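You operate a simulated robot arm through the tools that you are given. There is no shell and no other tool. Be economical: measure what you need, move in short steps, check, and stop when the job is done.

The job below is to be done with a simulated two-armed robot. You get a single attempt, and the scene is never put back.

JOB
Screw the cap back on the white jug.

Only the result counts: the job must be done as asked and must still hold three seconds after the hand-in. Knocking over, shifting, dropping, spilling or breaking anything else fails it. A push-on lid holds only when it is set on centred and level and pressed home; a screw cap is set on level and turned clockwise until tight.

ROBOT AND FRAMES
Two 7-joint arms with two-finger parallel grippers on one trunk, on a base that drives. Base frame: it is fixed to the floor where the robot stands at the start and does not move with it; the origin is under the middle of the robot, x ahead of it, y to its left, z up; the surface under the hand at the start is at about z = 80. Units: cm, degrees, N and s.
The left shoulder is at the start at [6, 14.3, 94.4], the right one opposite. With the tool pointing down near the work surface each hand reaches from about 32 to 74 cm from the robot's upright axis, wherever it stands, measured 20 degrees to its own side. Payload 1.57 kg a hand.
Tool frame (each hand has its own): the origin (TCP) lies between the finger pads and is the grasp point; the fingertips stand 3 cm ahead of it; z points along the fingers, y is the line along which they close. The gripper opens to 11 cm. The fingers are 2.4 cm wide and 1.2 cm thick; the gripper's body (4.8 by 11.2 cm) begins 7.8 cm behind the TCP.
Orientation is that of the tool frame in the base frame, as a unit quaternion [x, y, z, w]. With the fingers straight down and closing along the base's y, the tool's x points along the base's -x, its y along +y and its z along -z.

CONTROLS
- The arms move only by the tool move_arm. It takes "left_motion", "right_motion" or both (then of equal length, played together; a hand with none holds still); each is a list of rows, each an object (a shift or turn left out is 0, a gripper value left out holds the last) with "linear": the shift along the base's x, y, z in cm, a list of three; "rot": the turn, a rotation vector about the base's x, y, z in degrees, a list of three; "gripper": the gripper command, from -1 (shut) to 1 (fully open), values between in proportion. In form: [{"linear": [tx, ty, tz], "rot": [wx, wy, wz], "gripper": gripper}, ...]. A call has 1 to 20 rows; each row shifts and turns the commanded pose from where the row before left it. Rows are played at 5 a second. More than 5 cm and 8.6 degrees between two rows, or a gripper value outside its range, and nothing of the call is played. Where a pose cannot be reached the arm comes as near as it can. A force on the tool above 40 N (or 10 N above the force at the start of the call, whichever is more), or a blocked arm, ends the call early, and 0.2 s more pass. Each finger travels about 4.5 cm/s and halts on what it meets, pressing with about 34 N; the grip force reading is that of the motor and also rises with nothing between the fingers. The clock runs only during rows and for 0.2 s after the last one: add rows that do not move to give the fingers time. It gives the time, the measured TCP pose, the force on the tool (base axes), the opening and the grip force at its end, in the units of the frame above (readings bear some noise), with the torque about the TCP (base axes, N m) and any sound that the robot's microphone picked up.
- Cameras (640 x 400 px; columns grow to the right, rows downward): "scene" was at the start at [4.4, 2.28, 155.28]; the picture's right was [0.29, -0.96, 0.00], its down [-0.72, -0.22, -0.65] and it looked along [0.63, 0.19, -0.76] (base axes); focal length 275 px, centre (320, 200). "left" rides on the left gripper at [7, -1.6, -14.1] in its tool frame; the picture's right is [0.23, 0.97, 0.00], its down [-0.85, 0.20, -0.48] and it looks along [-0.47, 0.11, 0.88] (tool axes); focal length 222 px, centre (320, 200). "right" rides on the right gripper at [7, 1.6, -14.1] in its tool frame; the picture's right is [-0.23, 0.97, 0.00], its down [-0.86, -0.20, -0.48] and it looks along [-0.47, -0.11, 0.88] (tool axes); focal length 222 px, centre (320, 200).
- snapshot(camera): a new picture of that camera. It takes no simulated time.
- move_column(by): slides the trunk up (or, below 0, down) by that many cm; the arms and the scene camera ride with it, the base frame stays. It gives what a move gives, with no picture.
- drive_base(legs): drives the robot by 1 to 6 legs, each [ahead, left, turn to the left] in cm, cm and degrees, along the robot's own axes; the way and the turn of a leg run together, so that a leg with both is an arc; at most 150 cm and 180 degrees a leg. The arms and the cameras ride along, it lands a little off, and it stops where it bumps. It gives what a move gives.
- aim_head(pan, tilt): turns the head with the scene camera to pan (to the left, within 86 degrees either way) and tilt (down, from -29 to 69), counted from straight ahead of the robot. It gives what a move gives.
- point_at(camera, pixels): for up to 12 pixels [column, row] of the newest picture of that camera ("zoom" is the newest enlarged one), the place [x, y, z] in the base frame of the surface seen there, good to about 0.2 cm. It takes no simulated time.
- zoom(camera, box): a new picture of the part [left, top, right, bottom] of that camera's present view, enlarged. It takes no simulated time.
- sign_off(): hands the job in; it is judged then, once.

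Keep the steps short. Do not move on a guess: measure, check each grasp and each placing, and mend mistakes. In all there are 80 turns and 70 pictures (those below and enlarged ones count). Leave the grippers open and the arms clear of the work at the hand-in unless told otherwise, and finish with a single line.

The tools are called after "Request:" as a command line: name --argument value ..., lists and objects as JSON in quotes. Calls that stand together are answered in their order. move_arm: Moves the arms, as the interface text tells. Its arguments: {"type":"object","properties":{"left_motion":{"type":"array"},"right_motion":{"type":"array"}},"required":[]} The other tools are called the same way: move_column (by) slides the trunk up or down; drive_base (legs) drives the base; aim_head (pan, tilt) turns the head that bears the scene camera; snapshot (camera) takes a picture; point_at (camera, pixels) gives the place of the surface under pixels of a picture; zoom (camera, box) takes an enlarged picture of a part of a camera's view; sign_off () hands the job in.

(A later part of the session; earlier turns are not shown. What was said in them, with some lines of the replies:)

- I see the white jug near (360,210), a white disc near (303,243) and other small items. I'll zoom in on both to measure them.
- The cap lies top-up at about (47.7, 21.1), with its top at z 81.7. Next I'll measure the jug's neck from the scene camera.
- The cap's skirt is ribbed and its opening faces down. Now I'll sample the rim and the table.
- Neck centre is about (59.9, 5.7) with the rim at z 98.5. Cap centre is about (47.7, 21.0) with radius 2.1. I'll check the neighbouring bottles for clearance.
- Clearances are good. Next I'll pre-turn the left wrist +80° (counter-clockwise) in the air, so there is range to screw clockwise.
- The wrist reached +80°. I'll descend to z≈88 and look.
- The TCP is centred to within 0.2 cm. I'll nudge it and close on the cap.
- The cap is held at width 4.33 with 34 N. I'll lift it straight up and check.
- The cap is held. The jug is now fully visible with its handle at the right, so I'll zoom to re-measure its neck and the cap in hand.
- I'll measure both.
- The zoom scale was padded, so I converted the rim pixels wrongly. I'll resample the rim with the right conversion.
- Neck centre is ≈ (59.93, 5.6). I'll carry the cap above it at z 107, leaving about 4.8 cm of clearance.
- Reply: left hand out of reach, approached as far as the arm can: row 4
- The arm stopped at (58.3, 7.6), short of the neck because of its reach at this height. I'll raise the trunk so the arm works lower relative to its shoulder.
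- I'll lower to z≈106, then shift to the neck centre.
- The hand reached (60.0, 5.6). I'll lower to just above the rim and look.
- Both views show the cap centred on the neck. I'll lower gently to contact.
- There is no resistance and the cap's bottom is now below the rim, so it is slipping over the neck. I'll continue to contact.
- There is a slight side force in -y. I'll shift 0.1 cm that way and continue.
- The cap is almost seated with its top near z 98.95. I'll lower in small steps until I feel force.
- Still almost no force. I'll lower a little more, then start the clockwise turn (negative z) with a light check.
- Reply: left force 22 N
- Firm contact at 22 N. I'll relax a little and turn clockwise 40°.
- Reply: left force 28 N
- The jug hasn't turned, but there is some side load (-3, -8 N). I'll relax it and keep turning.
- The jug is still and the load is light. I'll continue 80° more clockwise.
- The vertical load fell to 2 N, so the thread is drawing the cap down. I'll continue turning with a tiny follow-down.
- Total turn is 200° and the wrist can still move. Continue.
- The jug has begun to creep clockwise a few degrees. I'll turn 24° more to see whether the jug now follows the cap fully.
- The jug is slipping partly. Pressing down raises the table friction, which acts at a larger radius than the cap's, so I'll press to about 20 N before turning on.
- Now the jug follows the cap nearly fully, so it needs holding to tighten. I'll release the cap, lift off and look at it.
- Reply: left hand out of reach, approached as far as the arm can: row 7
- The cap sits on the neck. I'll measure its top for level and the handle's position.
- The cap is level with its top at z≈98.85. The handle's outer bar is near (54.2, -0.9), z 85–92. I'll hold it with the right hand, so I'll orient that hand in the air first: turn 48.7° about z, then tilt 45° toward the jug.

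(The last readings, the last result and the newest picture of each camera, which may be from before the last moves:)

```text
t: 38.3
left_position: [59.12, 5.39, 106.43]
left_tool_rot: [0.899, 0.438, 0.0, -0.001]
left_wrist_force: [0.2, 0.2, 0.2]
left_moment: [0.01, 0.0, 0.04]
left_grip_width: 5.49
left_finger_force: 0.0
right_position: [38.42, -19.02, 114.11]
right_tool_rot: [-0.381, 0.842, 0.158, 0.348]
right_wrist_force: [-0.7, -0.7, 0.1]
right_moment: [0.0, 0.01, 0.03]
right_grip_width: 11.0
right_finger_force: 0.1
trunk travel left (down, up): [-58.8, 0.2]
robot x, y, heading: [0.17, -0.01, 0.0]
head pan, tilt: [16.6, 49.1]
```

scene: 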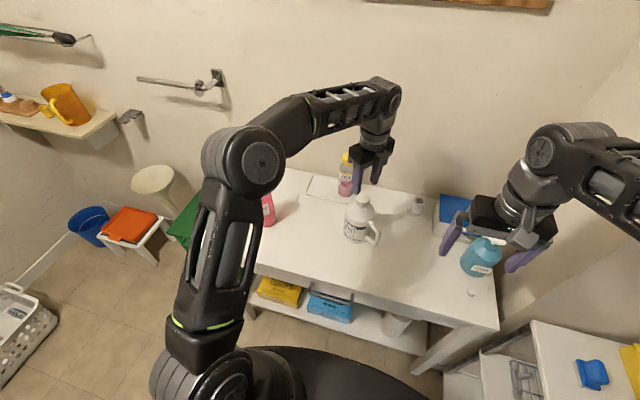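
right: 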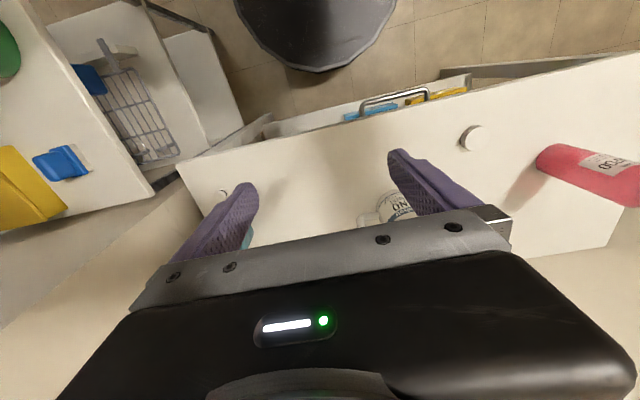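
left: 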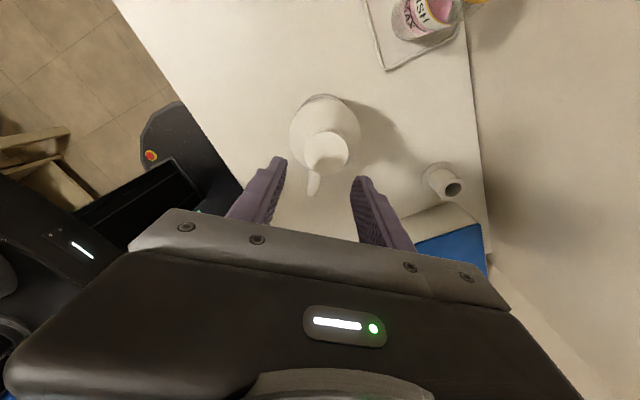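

The orientation is as planned, tool z = (0.47, 0.53, -0.71). Now to the pre-grasp about 12 cm out from the handle.

Request:
move_arm --right_motion '[{"linear": [2.08, 2.42, -3.32]}, {"linear": [2.08, 2.42, -3.32]}, {"linear": [2.08, 2.42, -3.32]}, {"linear": [2.08, 2.42, -3.32]}, {"linear": [2.08, 2.42, -3.32]}, {}]'

Request:
snapshot --camera "right"

Request:
snapshot --camera "scene"

```text
t: 39.7
left_position: [59.04, 5.35, 106.55]
left_tool_rot: [0.899, 0.439, 0.0, 0.001]
left_wrist_force: [-0.7, -0.3, 0.1]
left_moment: [0.02, -0.03, -0.01]
left_grip_width: 5.53
left_finger_force: 0.0
right_position: [48.7, -6.91, 97.67]
right_tool_rot: [-0.381, 0.842, 0.158, 0.349]
right_wrist_force: [0.2, 0.0, 1.4]
right_moment: [-0.02, -0.03, -0.02]
right_grip_width: 10.99
right_finger_force: 0.0
trunk travel left (down, up): [-58.8, 0.2]
robot x, y, heading: [-0.1, -0.28, 0.1]
head pan, tilt: [16.6, 49.1]
```

```text
38 pictures are left
```

right: 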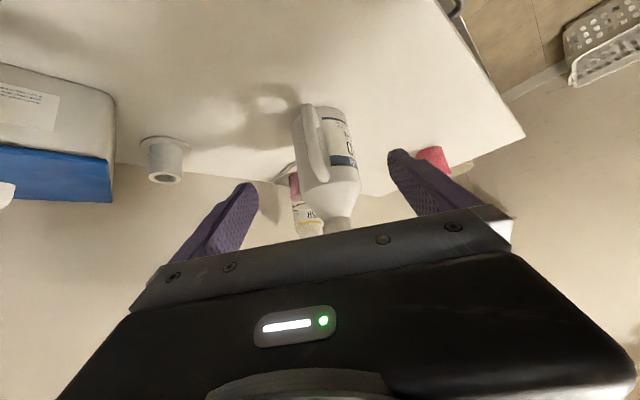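

```text
37 pictures are left
```

scene: 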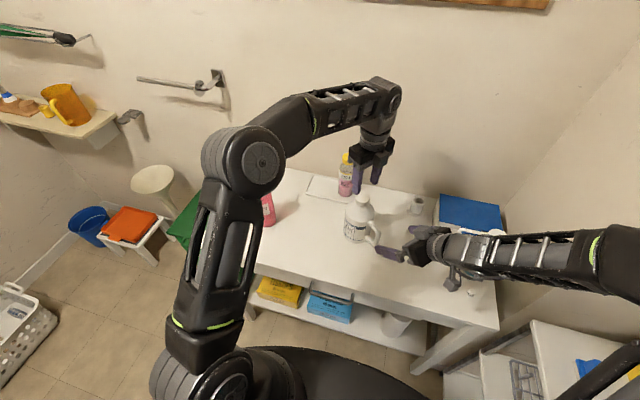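

The handle is in view at about (312,150). I'll measure it.

Request:
zoom --camera "right" --box '[270, 90, 380, 240]'

Request:
point_at --camera "right" --pixels '[[309, 125], [306, 112], [312, 140], [316, 155], [319, 170], [322, 177], [308, 155], [323, 150]]'

```text
2.67 times, centred on (325, 165) of right
```

zoom: 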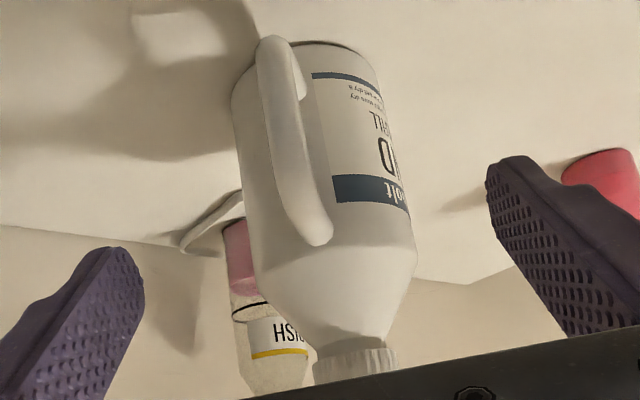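

```text
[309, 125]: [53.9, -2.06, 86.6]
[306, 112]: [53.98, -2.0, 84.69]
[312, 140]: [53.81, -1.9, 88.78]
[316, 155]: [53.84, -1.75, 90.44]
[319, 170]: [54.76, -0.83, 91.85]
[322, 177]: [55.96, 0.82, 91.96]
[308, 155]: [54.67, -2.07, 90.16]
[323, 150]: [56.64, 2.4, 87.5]
```

Bar centre is ≈ (54.5, -1.2). I'll approach to TCP (54.5, -1.15, 88.6).

Request:
move_arm --right_motion '[{"linear": [1.45, 1.44, -2.27]}, {"linear": [1.45, 1.44, -2.27]}, {"linear": [1.45, 1.44, -2.27]}, {"linear": [1.45, 1.44, -2.27]}, {}, {}]'

Request:
snapshot --camera "right"

```text
t: 41.1
left_position: [59.09, 5.52, 106.27]
left_tool_rot: [0.898, 0.439, 0.0, 0.0]
left_wrist_force: [0.3, 0.3, 0.3]
left_moment: [0.02, 0.0, 0.0]
left_grip_width: 5.5
left_finger_force: 0.0
right_position: [54.64, -1.45, 88.38]
right_tool_rot: [-0.381, 0.842, 0.158, 0.348]
right_wrist_force: [0.0, -0.7, -0.4]
right_moment: [-0.02, 0.04, 0.01]
right_grip_width: 10.99
right_finger_force: 0.1
trunk travel left (down, up): [-58.8, 0.2]
robot x, y, heading: [-0.14, -0.16, 0.2]
head pan, tilt: [16.6, 49.1]
```

```text
35 pictures are left
```

right: 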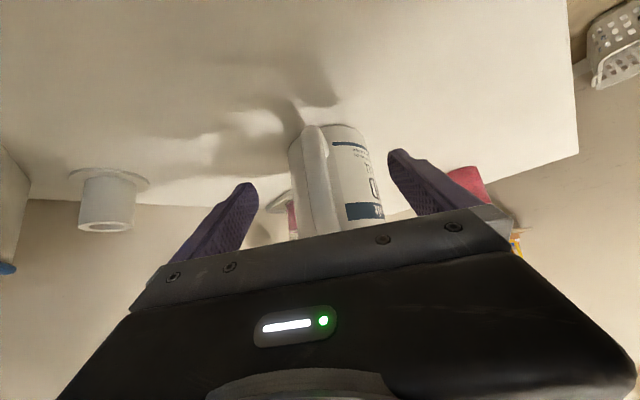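

The handle is centred between the fingers. I'll close gently in stages.

Request:
move_arm --right_motion '[{"gripper": 0}, {}, {}, {"gripper": -0.45}, {}, {}, {"gripper": -0.6}, {}, {"gripper": -0.65}, {}, {"gripper": -1}, {}, {}]'

Request:
snapshot --camera "right"

Request:
zoom --camera "scene" --box '[320, 175, 420, 255]'

```text
t: 43.9
left_position: [59.02, 5.44, 106.52]
left_tool_rot: [0.899, 0.438, -0.001, -0.001]
left_wrist_force: [0.3, 0.8, 0.2]
left_moment: [-0.03, -0.02, -0.01]
left_grip_width: 5.48
left_finger_force: 0.0
right_position: [54.6, -1.41, 88.46]
right_tool_rot: [-0.381, 0.842, 0.159, 0.348]
right_wrist_force: [0.3, 0.2, 0.2]
right_moment: [-0.04, -0.04, -0.02]
right_grip_width: 1.66
right_finger_force: 31.5
trunk travel left (down, up): [-58.8, 0.2]
robot x, y, heading: [-0.04, 0.03, 0.2]
head pan, tilt: [16.6, 49.1]
```

```text
34 pictures are left
```

right: 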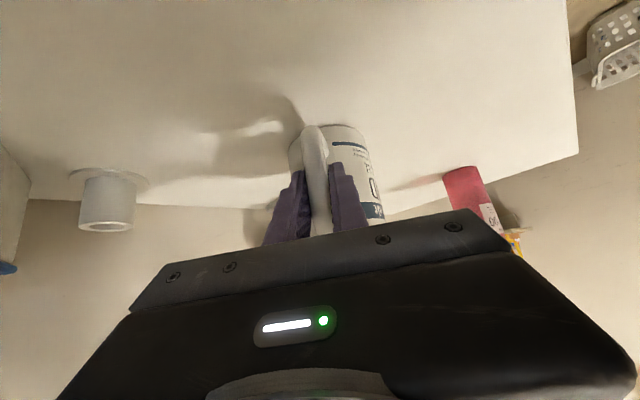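

```text
5.00 times, centred on (370, 215) of scene
```

zoom: 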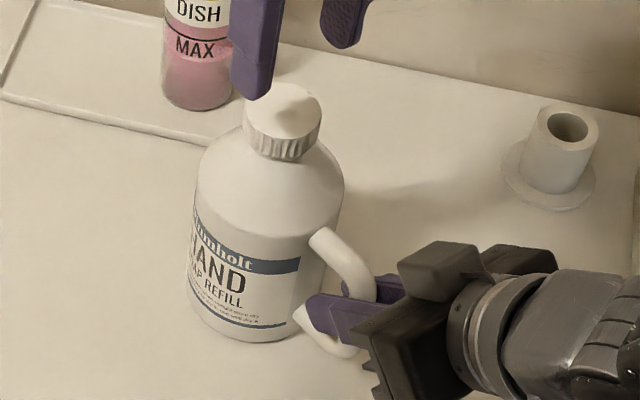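

The handle is held (1.66 cm, 31 N) and the jug hasn't moved. I'll wind the left wrist back 160° in the air and re-measure the cap centre.

Request:
point_at --camera "zoom" --pixels '[[283, 112], [247, 115], [318, 116], [282, 136], [283, 86]]'

Request:
move_arm --left_motion '[{"rot": [0, 0, 8]}, {"rot": [0, 0, 8]}, {"rot": [0, 0, 8]}, {"rot": [0, 0, 8]}, {"rot": [0, 0, 8]}, {"rot": [0, 0, 8]}, {"rot": [0, 0, 8]}, {"rot": [0, 0, 8]}, {"rot": [0, 0, 8]}, {"rot": [0, 0, 8]}, {"rot": [0, 0, 8]}, {"rot": [0, 0, 8]}, {"rot": [0, 0, 8]}, {"rot": [0, 0, 8]}, {"rot": [0, 0, 8]}, {"rot": [0, 0, 8]}, {"rot": [0, 0, 8]}, {"rot": [0, 0, 8]}, {}]'

```text
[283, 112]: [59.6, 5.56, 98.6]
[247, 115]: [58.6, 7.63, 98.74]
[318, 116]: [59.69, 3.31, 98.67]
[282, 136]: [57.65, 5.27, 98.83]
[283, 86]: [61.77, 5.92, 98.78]
```

```text
t: 47.9
left_position: [59.06, 5.43, 106.54]
left_tool_rot: [-0.14, 0.99, 0.0, -0.001]
left_wrist_force: [-0.2, -0.3, -0.4]
left_moment: [0.0, 0.03, -0.01]
left_grip_width: 5.5
left_finger_force: 0.0
right_position: [54.52, -1.39, 88.37]
right_tool_rot: [-0.381, 0.841, 0.159, 0.348]
right_wrist_force: [0.5, -0.1, 0.0]
right_moment: [-0.02, -0.07, -0.04]
right_grip_width: 1.65
right_finger_force: 31.9
trunk travel left (down, up): [-58.8, 0.2]
robot x, y, heading: [0.12, -0.15, -0.1]
head pan, tilt: [16.6, 49.1]
```

Cap centre is ≈ (59.7, 5.55). The left hand is now at +16°. I'll open slightly wider and come down to z≈100.4.

Request:
move_arm --left_motion '[{"linear": [0, 0, -1.5], "gripper": 0.4}, {"linear": [0.65, 0.1, 0]}, {}, {"linear": [0, 0, -1.6]}, {"linear": [0, 0, -1.5]}, {"linear": [0, 0, -1.5]}, {}]'

Request:
zoom --camera "left" --box '[230, 90, 410, 220]'

```text
t: 49.5
left_position: [59.66, 5.46, 100.41]
left_tool_rot: [-0.139, 0.99, 0.0, 0.0]
left_wrist_force: [0.0, 0.6, -0.2]
left_moment: [0.03, 0.01, 0.04]
left_grip_width: 7.72
left_finger_force: 0.1
right_position: [54.49, -1.46, 88.32]
right_tool_rot: [-0.38, 0.842, 0.158, 0.349]
right_wrist_force: [-1.0, -0.6, -0.9]
right_moment: [0.01, -0.04, 0.0]
right_grip_width: 1.67
right_finger_force: 32.3
trunk travel left (down, up): [-58.8, 0.2]
robot x, y, heading: [0.26, -0.38, 0.1]
head pan, tilt: [16.6, 49.1]
```

```text
3.08 times, centred on (320, 155) of left
```

zoom: 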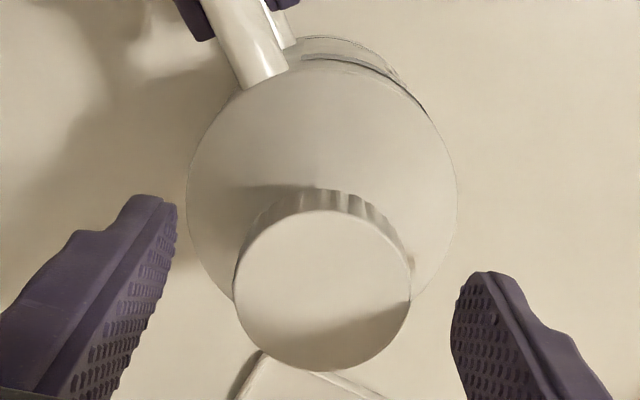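

Centred. I'll close on the cap.

Request:
move_arm --left_motion '[{"gripper": -0.1}, {}, {}, {"gripper": -1}, {}, {}]'

```text
t: 50.9
left_position: [59.72, 5.33, 100.48]
left_tool_rot: [-0.14, 0.99, 0.001, 0.0]
left_wrist_force: [0.3, 3.1, 0.2]
left_moment: [0.17, -0.03, 0.02]
left_grip_width: 4.5
left_finger_force: 34.0
right_position: [54.67, -1.35, 88.38]
right_tool_rot: [-0.38, 0.842, 0.157, 0.349]
right_wrist_force: [-1.0, -1.4, 0.3]
right_moment: [0.1, -0.15, -0.09]
right_grip_width: 1.67
right_finger_force: 31.9
trunk travel left (down, up): [-58.8, 0.2]
robot x, y, heading: [0.06, 0.14, 0.1]
head pan, tilt: [16.6, 49.1]
```

Gripped with light forces. Now I'll turn clockwise 40° while the right hand holds the jug.

Request:
move_arm --left_motion '[{"rot": [0, 0, -8]}, {"rot": [0, 0, -8]}, {"rot": [0, 0, -8]}, {"rot": [0, 0, -8]}, {"rot": [0, 0, -8]}, {}]'

Request:
zoom --camera "scene" --box '[320, 175, 420, 255]'

```text
t: 52.3
left_position: [59.68, 5.28, 100.49]
left_tool_rot: [0.209, 0.978, -0.002, 0.0]
left_wrist_force: [2.9, -9.2, 0.6]
left_moment: [-0.19, -0.16, 0.62]
left_grip_width: 4.63
left_finger_force: 34.4
right_position: [54.5, -1.32, 88.37]
right_tool_rot: [-0.381, 0.841, 0.159, 0.348]
right_wrist_force: [-2.4, 9.5, -0.4]
right_moment: [-1.03, 0.02, 0.03]
right_grip_width: 1.71
right_finger_force: 31.6
trunk travel left (down, up): [-58.8, 0.2]
robot x, y, heading: [0.27, -0.32, 0.1]
head pan, tilt: [16.6, 49.1]
```

```text
5.00 times, centred on (370, 215) of scene
```

zoom: 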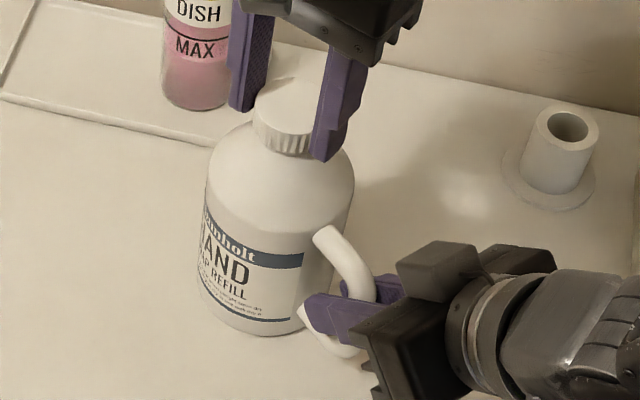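

The torque has jumped to 0.62 N m, so the cap is tight or nearly so. I'll try one more small turn to see whether it saturates.

Request:
move_arm --left_motion '[{"rot": [0, 0, -5]}, {"rot": [0, 0, -5]}, {}]'

Request:
zoom --camera "scene" --box '[320, 175, 420, 255]'

Request:
zoom --camera "left" --box '[230, 90, 410, 220]'

```text
t: 53.1
left_position: [59.7, 5.58, 100.36]
left_tool_rot: [0.293, 0.956, 0.0, -0.002]
left_wrist_force: [-2.4, 1.4, 2.0]
left_moment: [0.35, 0.32, 0.01]
left_grip_width: 4.43
left_finger_force: 34.6
right_position: [54.68, -1.49, 88.56]
right_tool_rot: [-0.379, 0.843, 0.157, 0.349]
right_wrist_force: [3.1, 0.2, 0.8]
right_moment: [0.21, -0.16, -0.19]
right_grip_width: 1.71
right_finger_force: 32.2
trunk travel left (down, up): [-58.8, 0.2]
robot x, y, heading: [-0.28, 0.24, 0.1]
head pan, tilt: [16.6, 49.1]
```

```text
5.00 times, centred on (370, 215) of scene
```

zoom: 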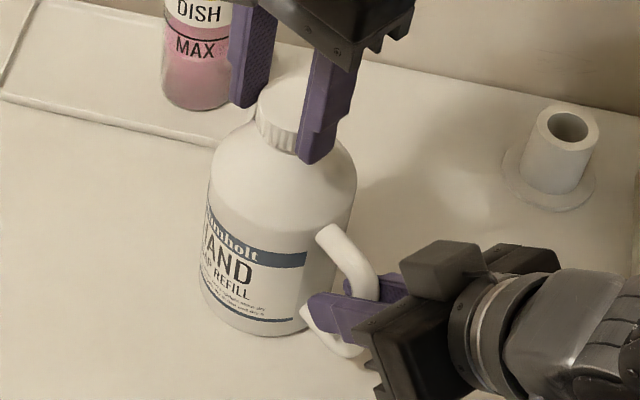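

```text
3.08 times, centred on (320, 155) of left
```

zoom: 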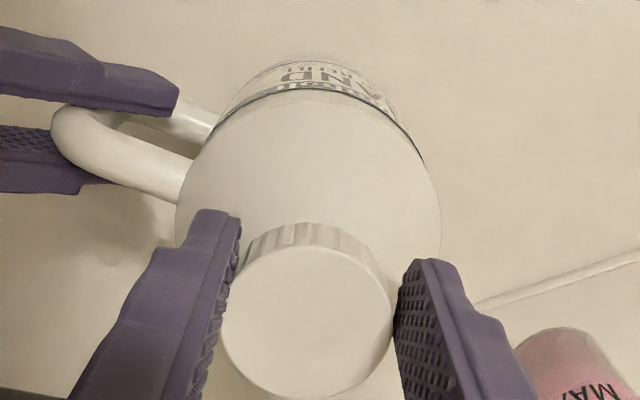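

The torque released, so the fingers slipped and the cap now sits a bit off-centre in the grip. I'll open the left hand, measure the cap and regrasp centred.

Request:
move_arm --left_motion '[{"gripper": 0.3}, {}, {}, {"linear": [0, 0, 3]}, {"linear": [0, 0, 2]}, {}]'

Request:
zoom --camera "scene" --box '[345, 185, 385, 210]'

Request:
zoom --camera "left" --box '[230, 90, 410, 220]'

```text
t: 54.5
left_position: [59.73, 5.39, 105.29]
left_tool_rot: [0.293, 0.956, 0.0, -0.001]
left_wrist_force: [-0.2, 0.3, -0.1]
left_moment: [0.0, 0.0, 0.01]
left_grip_width: 7.13
left_finger_force: 0.1
right_position: [54.42, -1.42, 88.48]
right_tool_rot: [-0.381, 0.842, 0.158, 0.349]
right_wrist_force: [0.4, -1.9, 4.6]
right_moment: [0.35, -0.32, -0.09]
right_grip_width: 1.66
right_finger_force: 32.0
trunk travel left (down, up): [-58.8, 0.2]
robot x, y, heading: [0.15, 0.14, -0.2]
head pan, tilt: [16.6, 49.1]
```

```text
16.00 times, centred on (365, 198) of scene
```

zoom: 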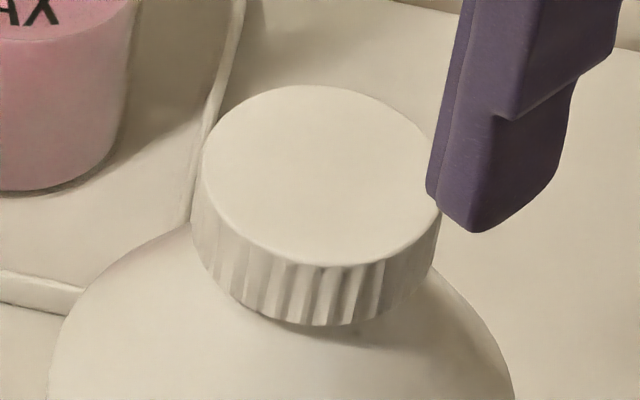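

```text
3.08 times, centred on (320, 155) of left
```

zoom: 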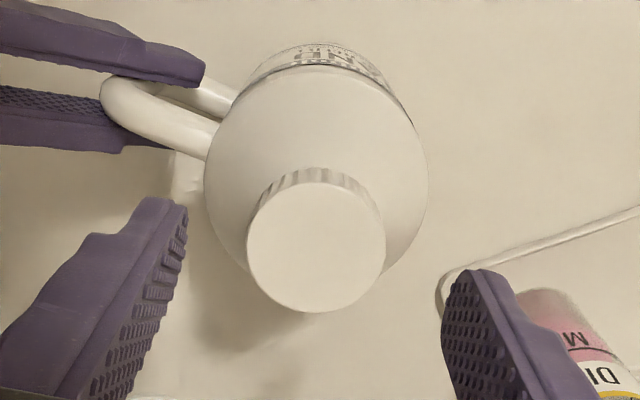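

Request:
point_at --camera "zoom" --pixels '[[316, 247], [252, 247], [381, 247], [316, 190], [316, 306], [270, 290], [362, 205]]'

Request:
point_at --camera "scene" --pixels '[[345, 250], [352, 246], [368, 250], [362, 240], [352, 220]]'

Request:
zoom --camera "scene" --box '[320, 175, 420, 255]'

```text
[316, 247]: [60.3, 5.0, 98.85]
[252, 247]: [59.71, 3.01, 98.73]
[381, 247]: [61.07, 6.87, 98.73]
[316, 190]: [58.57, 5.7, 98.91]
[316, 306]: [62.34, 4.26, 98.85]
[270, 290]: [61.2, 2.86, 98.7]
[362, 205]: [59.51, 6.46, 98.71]
```

```text
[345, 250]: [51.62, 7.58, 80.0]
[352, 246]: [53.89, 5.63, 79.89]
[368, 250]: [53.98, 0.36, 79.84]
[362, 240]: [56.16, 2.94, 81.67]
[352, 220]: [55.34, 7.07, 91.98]
```

```text
5.00 times, centred on (370, 215) of scene
```

zoom: 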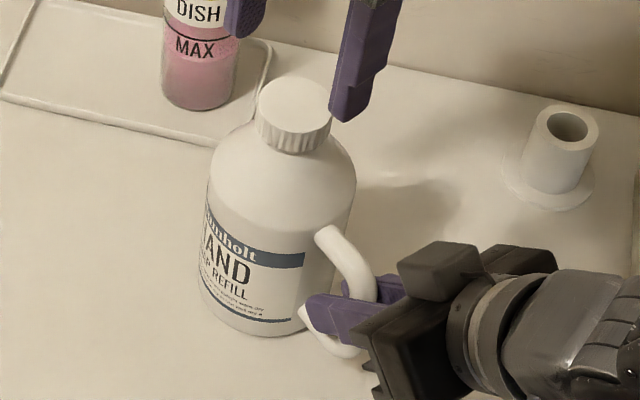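

Cap centre is now (60.4, 5.0), level at z 98.8. I'll regrasp there.

Request:
move_arm --left_motion '[{"linear": [0.35, -0.2, -1]}, {"linear": [0.32, -0.2, -1]}, {"linear": [0, 0, -1.5]}, {"linear": [0, 0, -1.4]}, {}, {"gripper": -0.1}, {}, {}, {"gripper": -1}, {}, {}]'

Request:
zoom --camera "left" --box '[230, 90, 410, 220]'

```text
t: 56.9
left_position: [60.34, 5.05, 100.52]
left_tool_rot: [0.293, 0.956, 0.0, 0.0]
left_wrist_force: [0.8, 0.5, -0.4]
left_moment: [0.09, -0.07, 0.02]
left_grip_width: 4.53
left_finger_force: 33.9
right_position: [54.63, -1.44, 88.36]
right_tool_rot: [-0.38, 0.842, 0.158, 0.349]
right_wrist_force: [-3.0, -2.2, 2.2]
right_moment: [0.31, -0.33, 0.06]
right_grip_width: 1.65
right_finger_force: 31.9
trunk travel left (down, up): [-58.8, 0.2]
robot x, y, heading: [0.05, 0.04, 0.0]
head pan, tilt: [16.6, 49.1]
```

```text
3.08 times, centred on (320, 155) of left
```

zoom: 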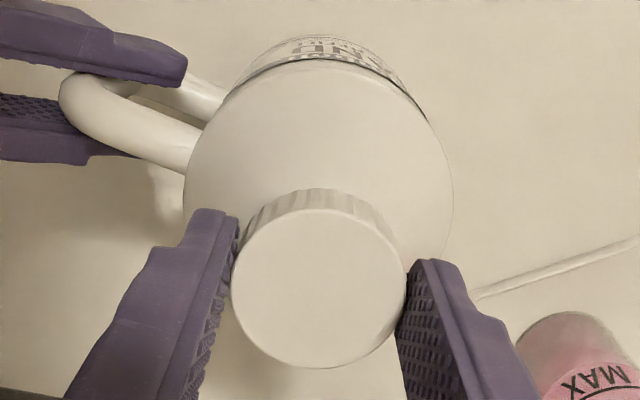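

A clean centred grip. I'll turn 16° clockwise in small steps.

Request:
move_arm --left_motion '[{"rot": [0, 0, -4]}, {"rot": [0, 0, -4]}, {"rot": [0, 0, -4]}, {"rot": [0, 0, -4]}]'

Request:
zoom --camera "left" --box '[230, 90, 410, 220]'

```text
t: 57.9
left_position: [60.42, 5.19, 100.48]
left_tool_rot: [0.423, 0.906, -0.001, 0.0]
left_wrist_force: [2.5, -0.6, -0.7]
left_moment: [0.04, -0.07, 0.41]
left_grip_width: 4.3
left_finger_force: 34.2
right_position: [54.56, -1.44, 88.33]
right_tool_rot: [-0.381, 0.842, 0.159, 0.348]
right_wrist_force: [-3.4, 0.2, 0.8]
right_moment: [0.24, -0.28, -0.14]
right_grip_width: 1.66
right_finger_force: 32.1
trunk travel left (down, up): [-58.8, 0.2]
robot x, y, heading: [-0.16, 0.06, -0.0]
head pan, tilt: [16.6, 49.1]
```

```text
3.08 times, centred on (320, 155) of left
```

zoom: 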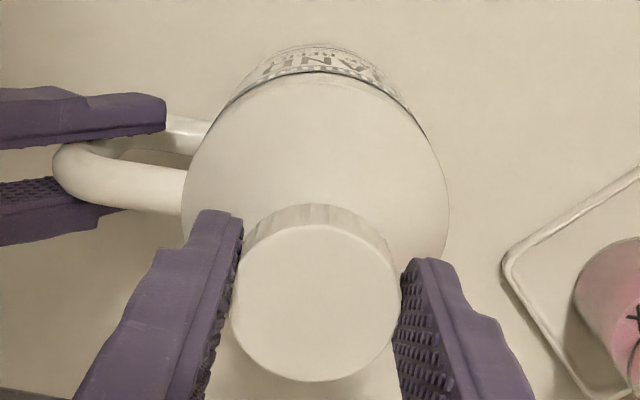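

Torque is 0.41 N m with the jug held. I'll turn further to see whether it rises.

Request:
move_arm --left_motion '[{"rot": [0, 0, -4]}, {"rot": [0, 0, -4]}, {"rot": [0, 0, -4]}]'

Request:
zoom --camera "scene" --box '[320, 175, 420, 255]'

```text
t: 58.7
left_position: [60.46, 5.11, 100.43]
left_tool_rot: [0.515, 0.857, 0.0, 0.001]
left_wrist_force: [11.8, 1.9, 0.2]
left_moment: [-0.05, -0.36, 0.83]
left_grip_width: 4.21
left_finger_force: 34.3
right_position: [54.57, -1.36, 88.25]
right_tool_rot: [-0.382, 0.842, 0.158, 0.347]
right_wrist_force: [-15.1, -0.6, 1.2]
right_moment: [0.29, -0.85, -0.04]
right_grip_width: 1.68
right_finger_force: 31.9
trunk travel left (down, up): [-58.8, 0.2]
robot x, y, heading: [-0.13, -0.3, -0.4]
head pan, tilt: [16.6, 49.1]
```

```text
5.00 times, centred on (370, 215) of scene
```

zoom: 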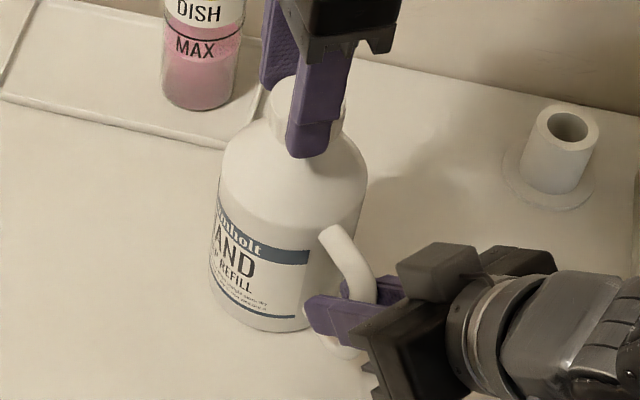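

Torque has risen to 0.83 N m and the jug is beginning to pivot about the handle, so the cap is tight. I'll release the left hand, lift it and look.

Request:
move_arm --left_motion '[{"gripper": 0.3}, {}, {}, {"linear": [0, 0, 3]}, {"linear": [0, 0, 2]}, {}]'

Request:
zoom --camera "scene" --box '[345, 185, 385, 210]'

Request:
zoom --camera "left" --box '[230, 90, 410, 220]'

Request:
point_at --camera "zoom" --pixels '[[316, 247], [262, 247], [371, 247], [316, 200], [316, 296]]'

```text
t: 60.1
left_position: [60.5, 5.0, 105.47]
left_tool_rot: [0.515, 0.857, -0.001, -0.001]
left_wrist_force: [0.5, -0.3, -0.1]
left_moment: [-0.01, 0.0, 0.0]
left_grip_width: 7.15
left_finger_force: 0.1
right_position: [54.6, -1.36, 88.42]
right_tool_rot: [-0.38, 0.843, 0.158, 0.347]
right_wrist_force: [0.2, -0.7, -0.1]
right_moment: [-0.16, 0.2, -0.02]
right_grip_width: 1.66
right_finger_force: 31.8
trunk travel left (down, up): [-58.8, 0.2]
robot x, y, heading: [-0.17, 0.27, -0.0]
head pan, tilt: [16.6, 49.1]
```

```text
16.00 times, centred on (365, 198) of scene
```

zoom: 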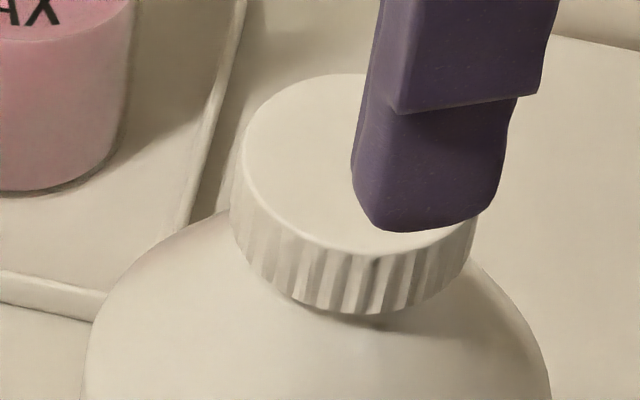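

```text
3.08 times, centred on (320, 155) of left
```

zoom: 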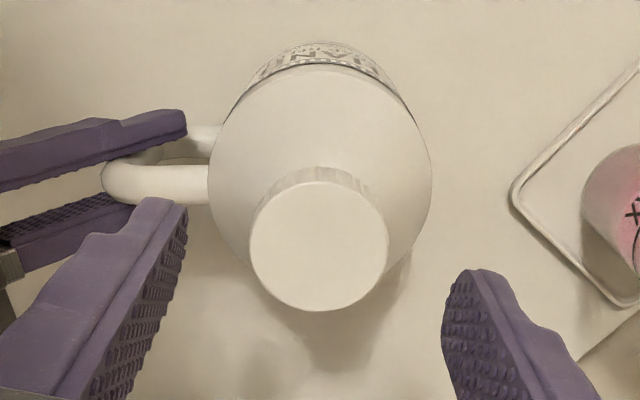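

```text
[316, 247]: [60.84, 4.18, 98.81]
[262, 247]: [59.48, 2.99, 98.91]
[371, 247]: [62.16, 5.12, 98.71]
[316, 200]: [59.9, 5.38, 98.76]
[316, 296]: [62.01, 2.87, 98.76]
```

The cap is level and fully down, and the torque rose from about 0.02 to 0.83 N m, so it's tight. Now I'll open the right hand and back it out along its own axis while the left moves away.

Request:
move_arm --right_motion '[{"gripper": -0.5}, {}, {"gripper": 0.4}, {}, {}, {}, {"linear": [-1.4, -1.6, 2.1]}, {"linear": [-1.4, -1.6, 2.1]}, {"linear": [-1.4, -1.6, 2.1]}, {"linear": [-1.4, -1.6, 2.1]}, {"linear": [-1.6, -1.8, 2.4], "gripper": 1}, {"linear": [-1.6, -1.8, 2.4]}, {}]' --left_motion '[{}, {}, {}, {}, {}, {}, {"linear": [-1.5, 2.5, 0]}, {"linear": [-2, 3, 0]}, {"linear": [-2, 3, 0.5]}, {"linear": [-2, 3, 0.5]}, {"linear": [-2, 3, 0.5], "gripper": 1}, {}, {}]'

Request:
snapshot --camera "scene"

Request:
zoom --camera "scene" --box '[320, 175, 420, 255]'

```text
t: 62.9
left_position: [50.89, 19.56, 107.01]
left_tool_rot: [0.515, 0.857, 0.0, 0.0]
left_wrist_force: [0.4, 1.6, -0.4]
left_moment: [-0.02, 0.0, -0.01]
left_grip_width: 10.99
left_finger_force: 0.0
right_position: [45.72, -11.18, 101.58]
right_tool_rot: [-0.381, 0.842, 0.158, 0.348]
right_wrist_force: [-0.2, 0.0, 0.2]
right_moment: [-0.01, -0.01, 0.02]
right_grip_width: 11.02
right_finger_force: 0.1
trunk travel left (down, up): [-58.8, 0.2]
robot x, y, heading: [0.01, -0.2, 0.0]
head pan, tilt: [16.6, 49.1]
```

```text
20 pictures are left
```

scene: 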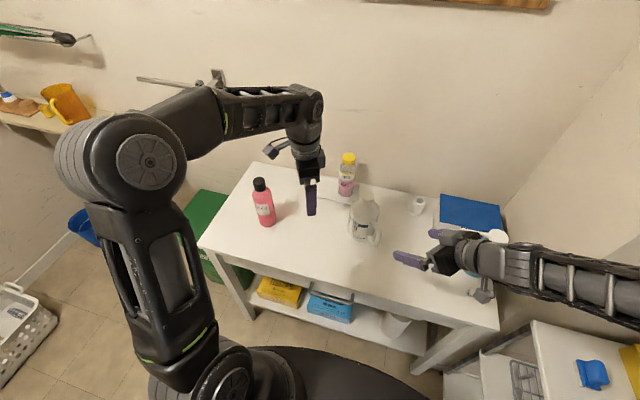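

```text
5.00 times, centred on (370, 215) of scene
```

zoom: 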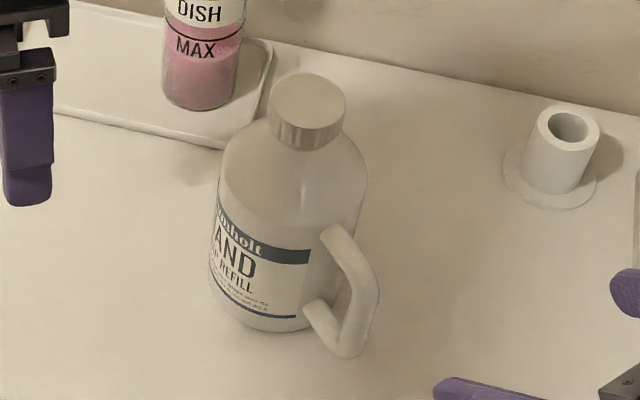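

The jug stands upright with its cap level. Both hands are open and clear, and everything else is untouched, so I'm handing in.

Request:
sign_off

```text
The job is handed in.
```

The cap is screwed back on the white jug: it sits level and was turned clockwise until the torque rose to about 0.8 N m; the jug slid about 1–2 cm and turned on the table while I tightened it, and nothing else was moved.
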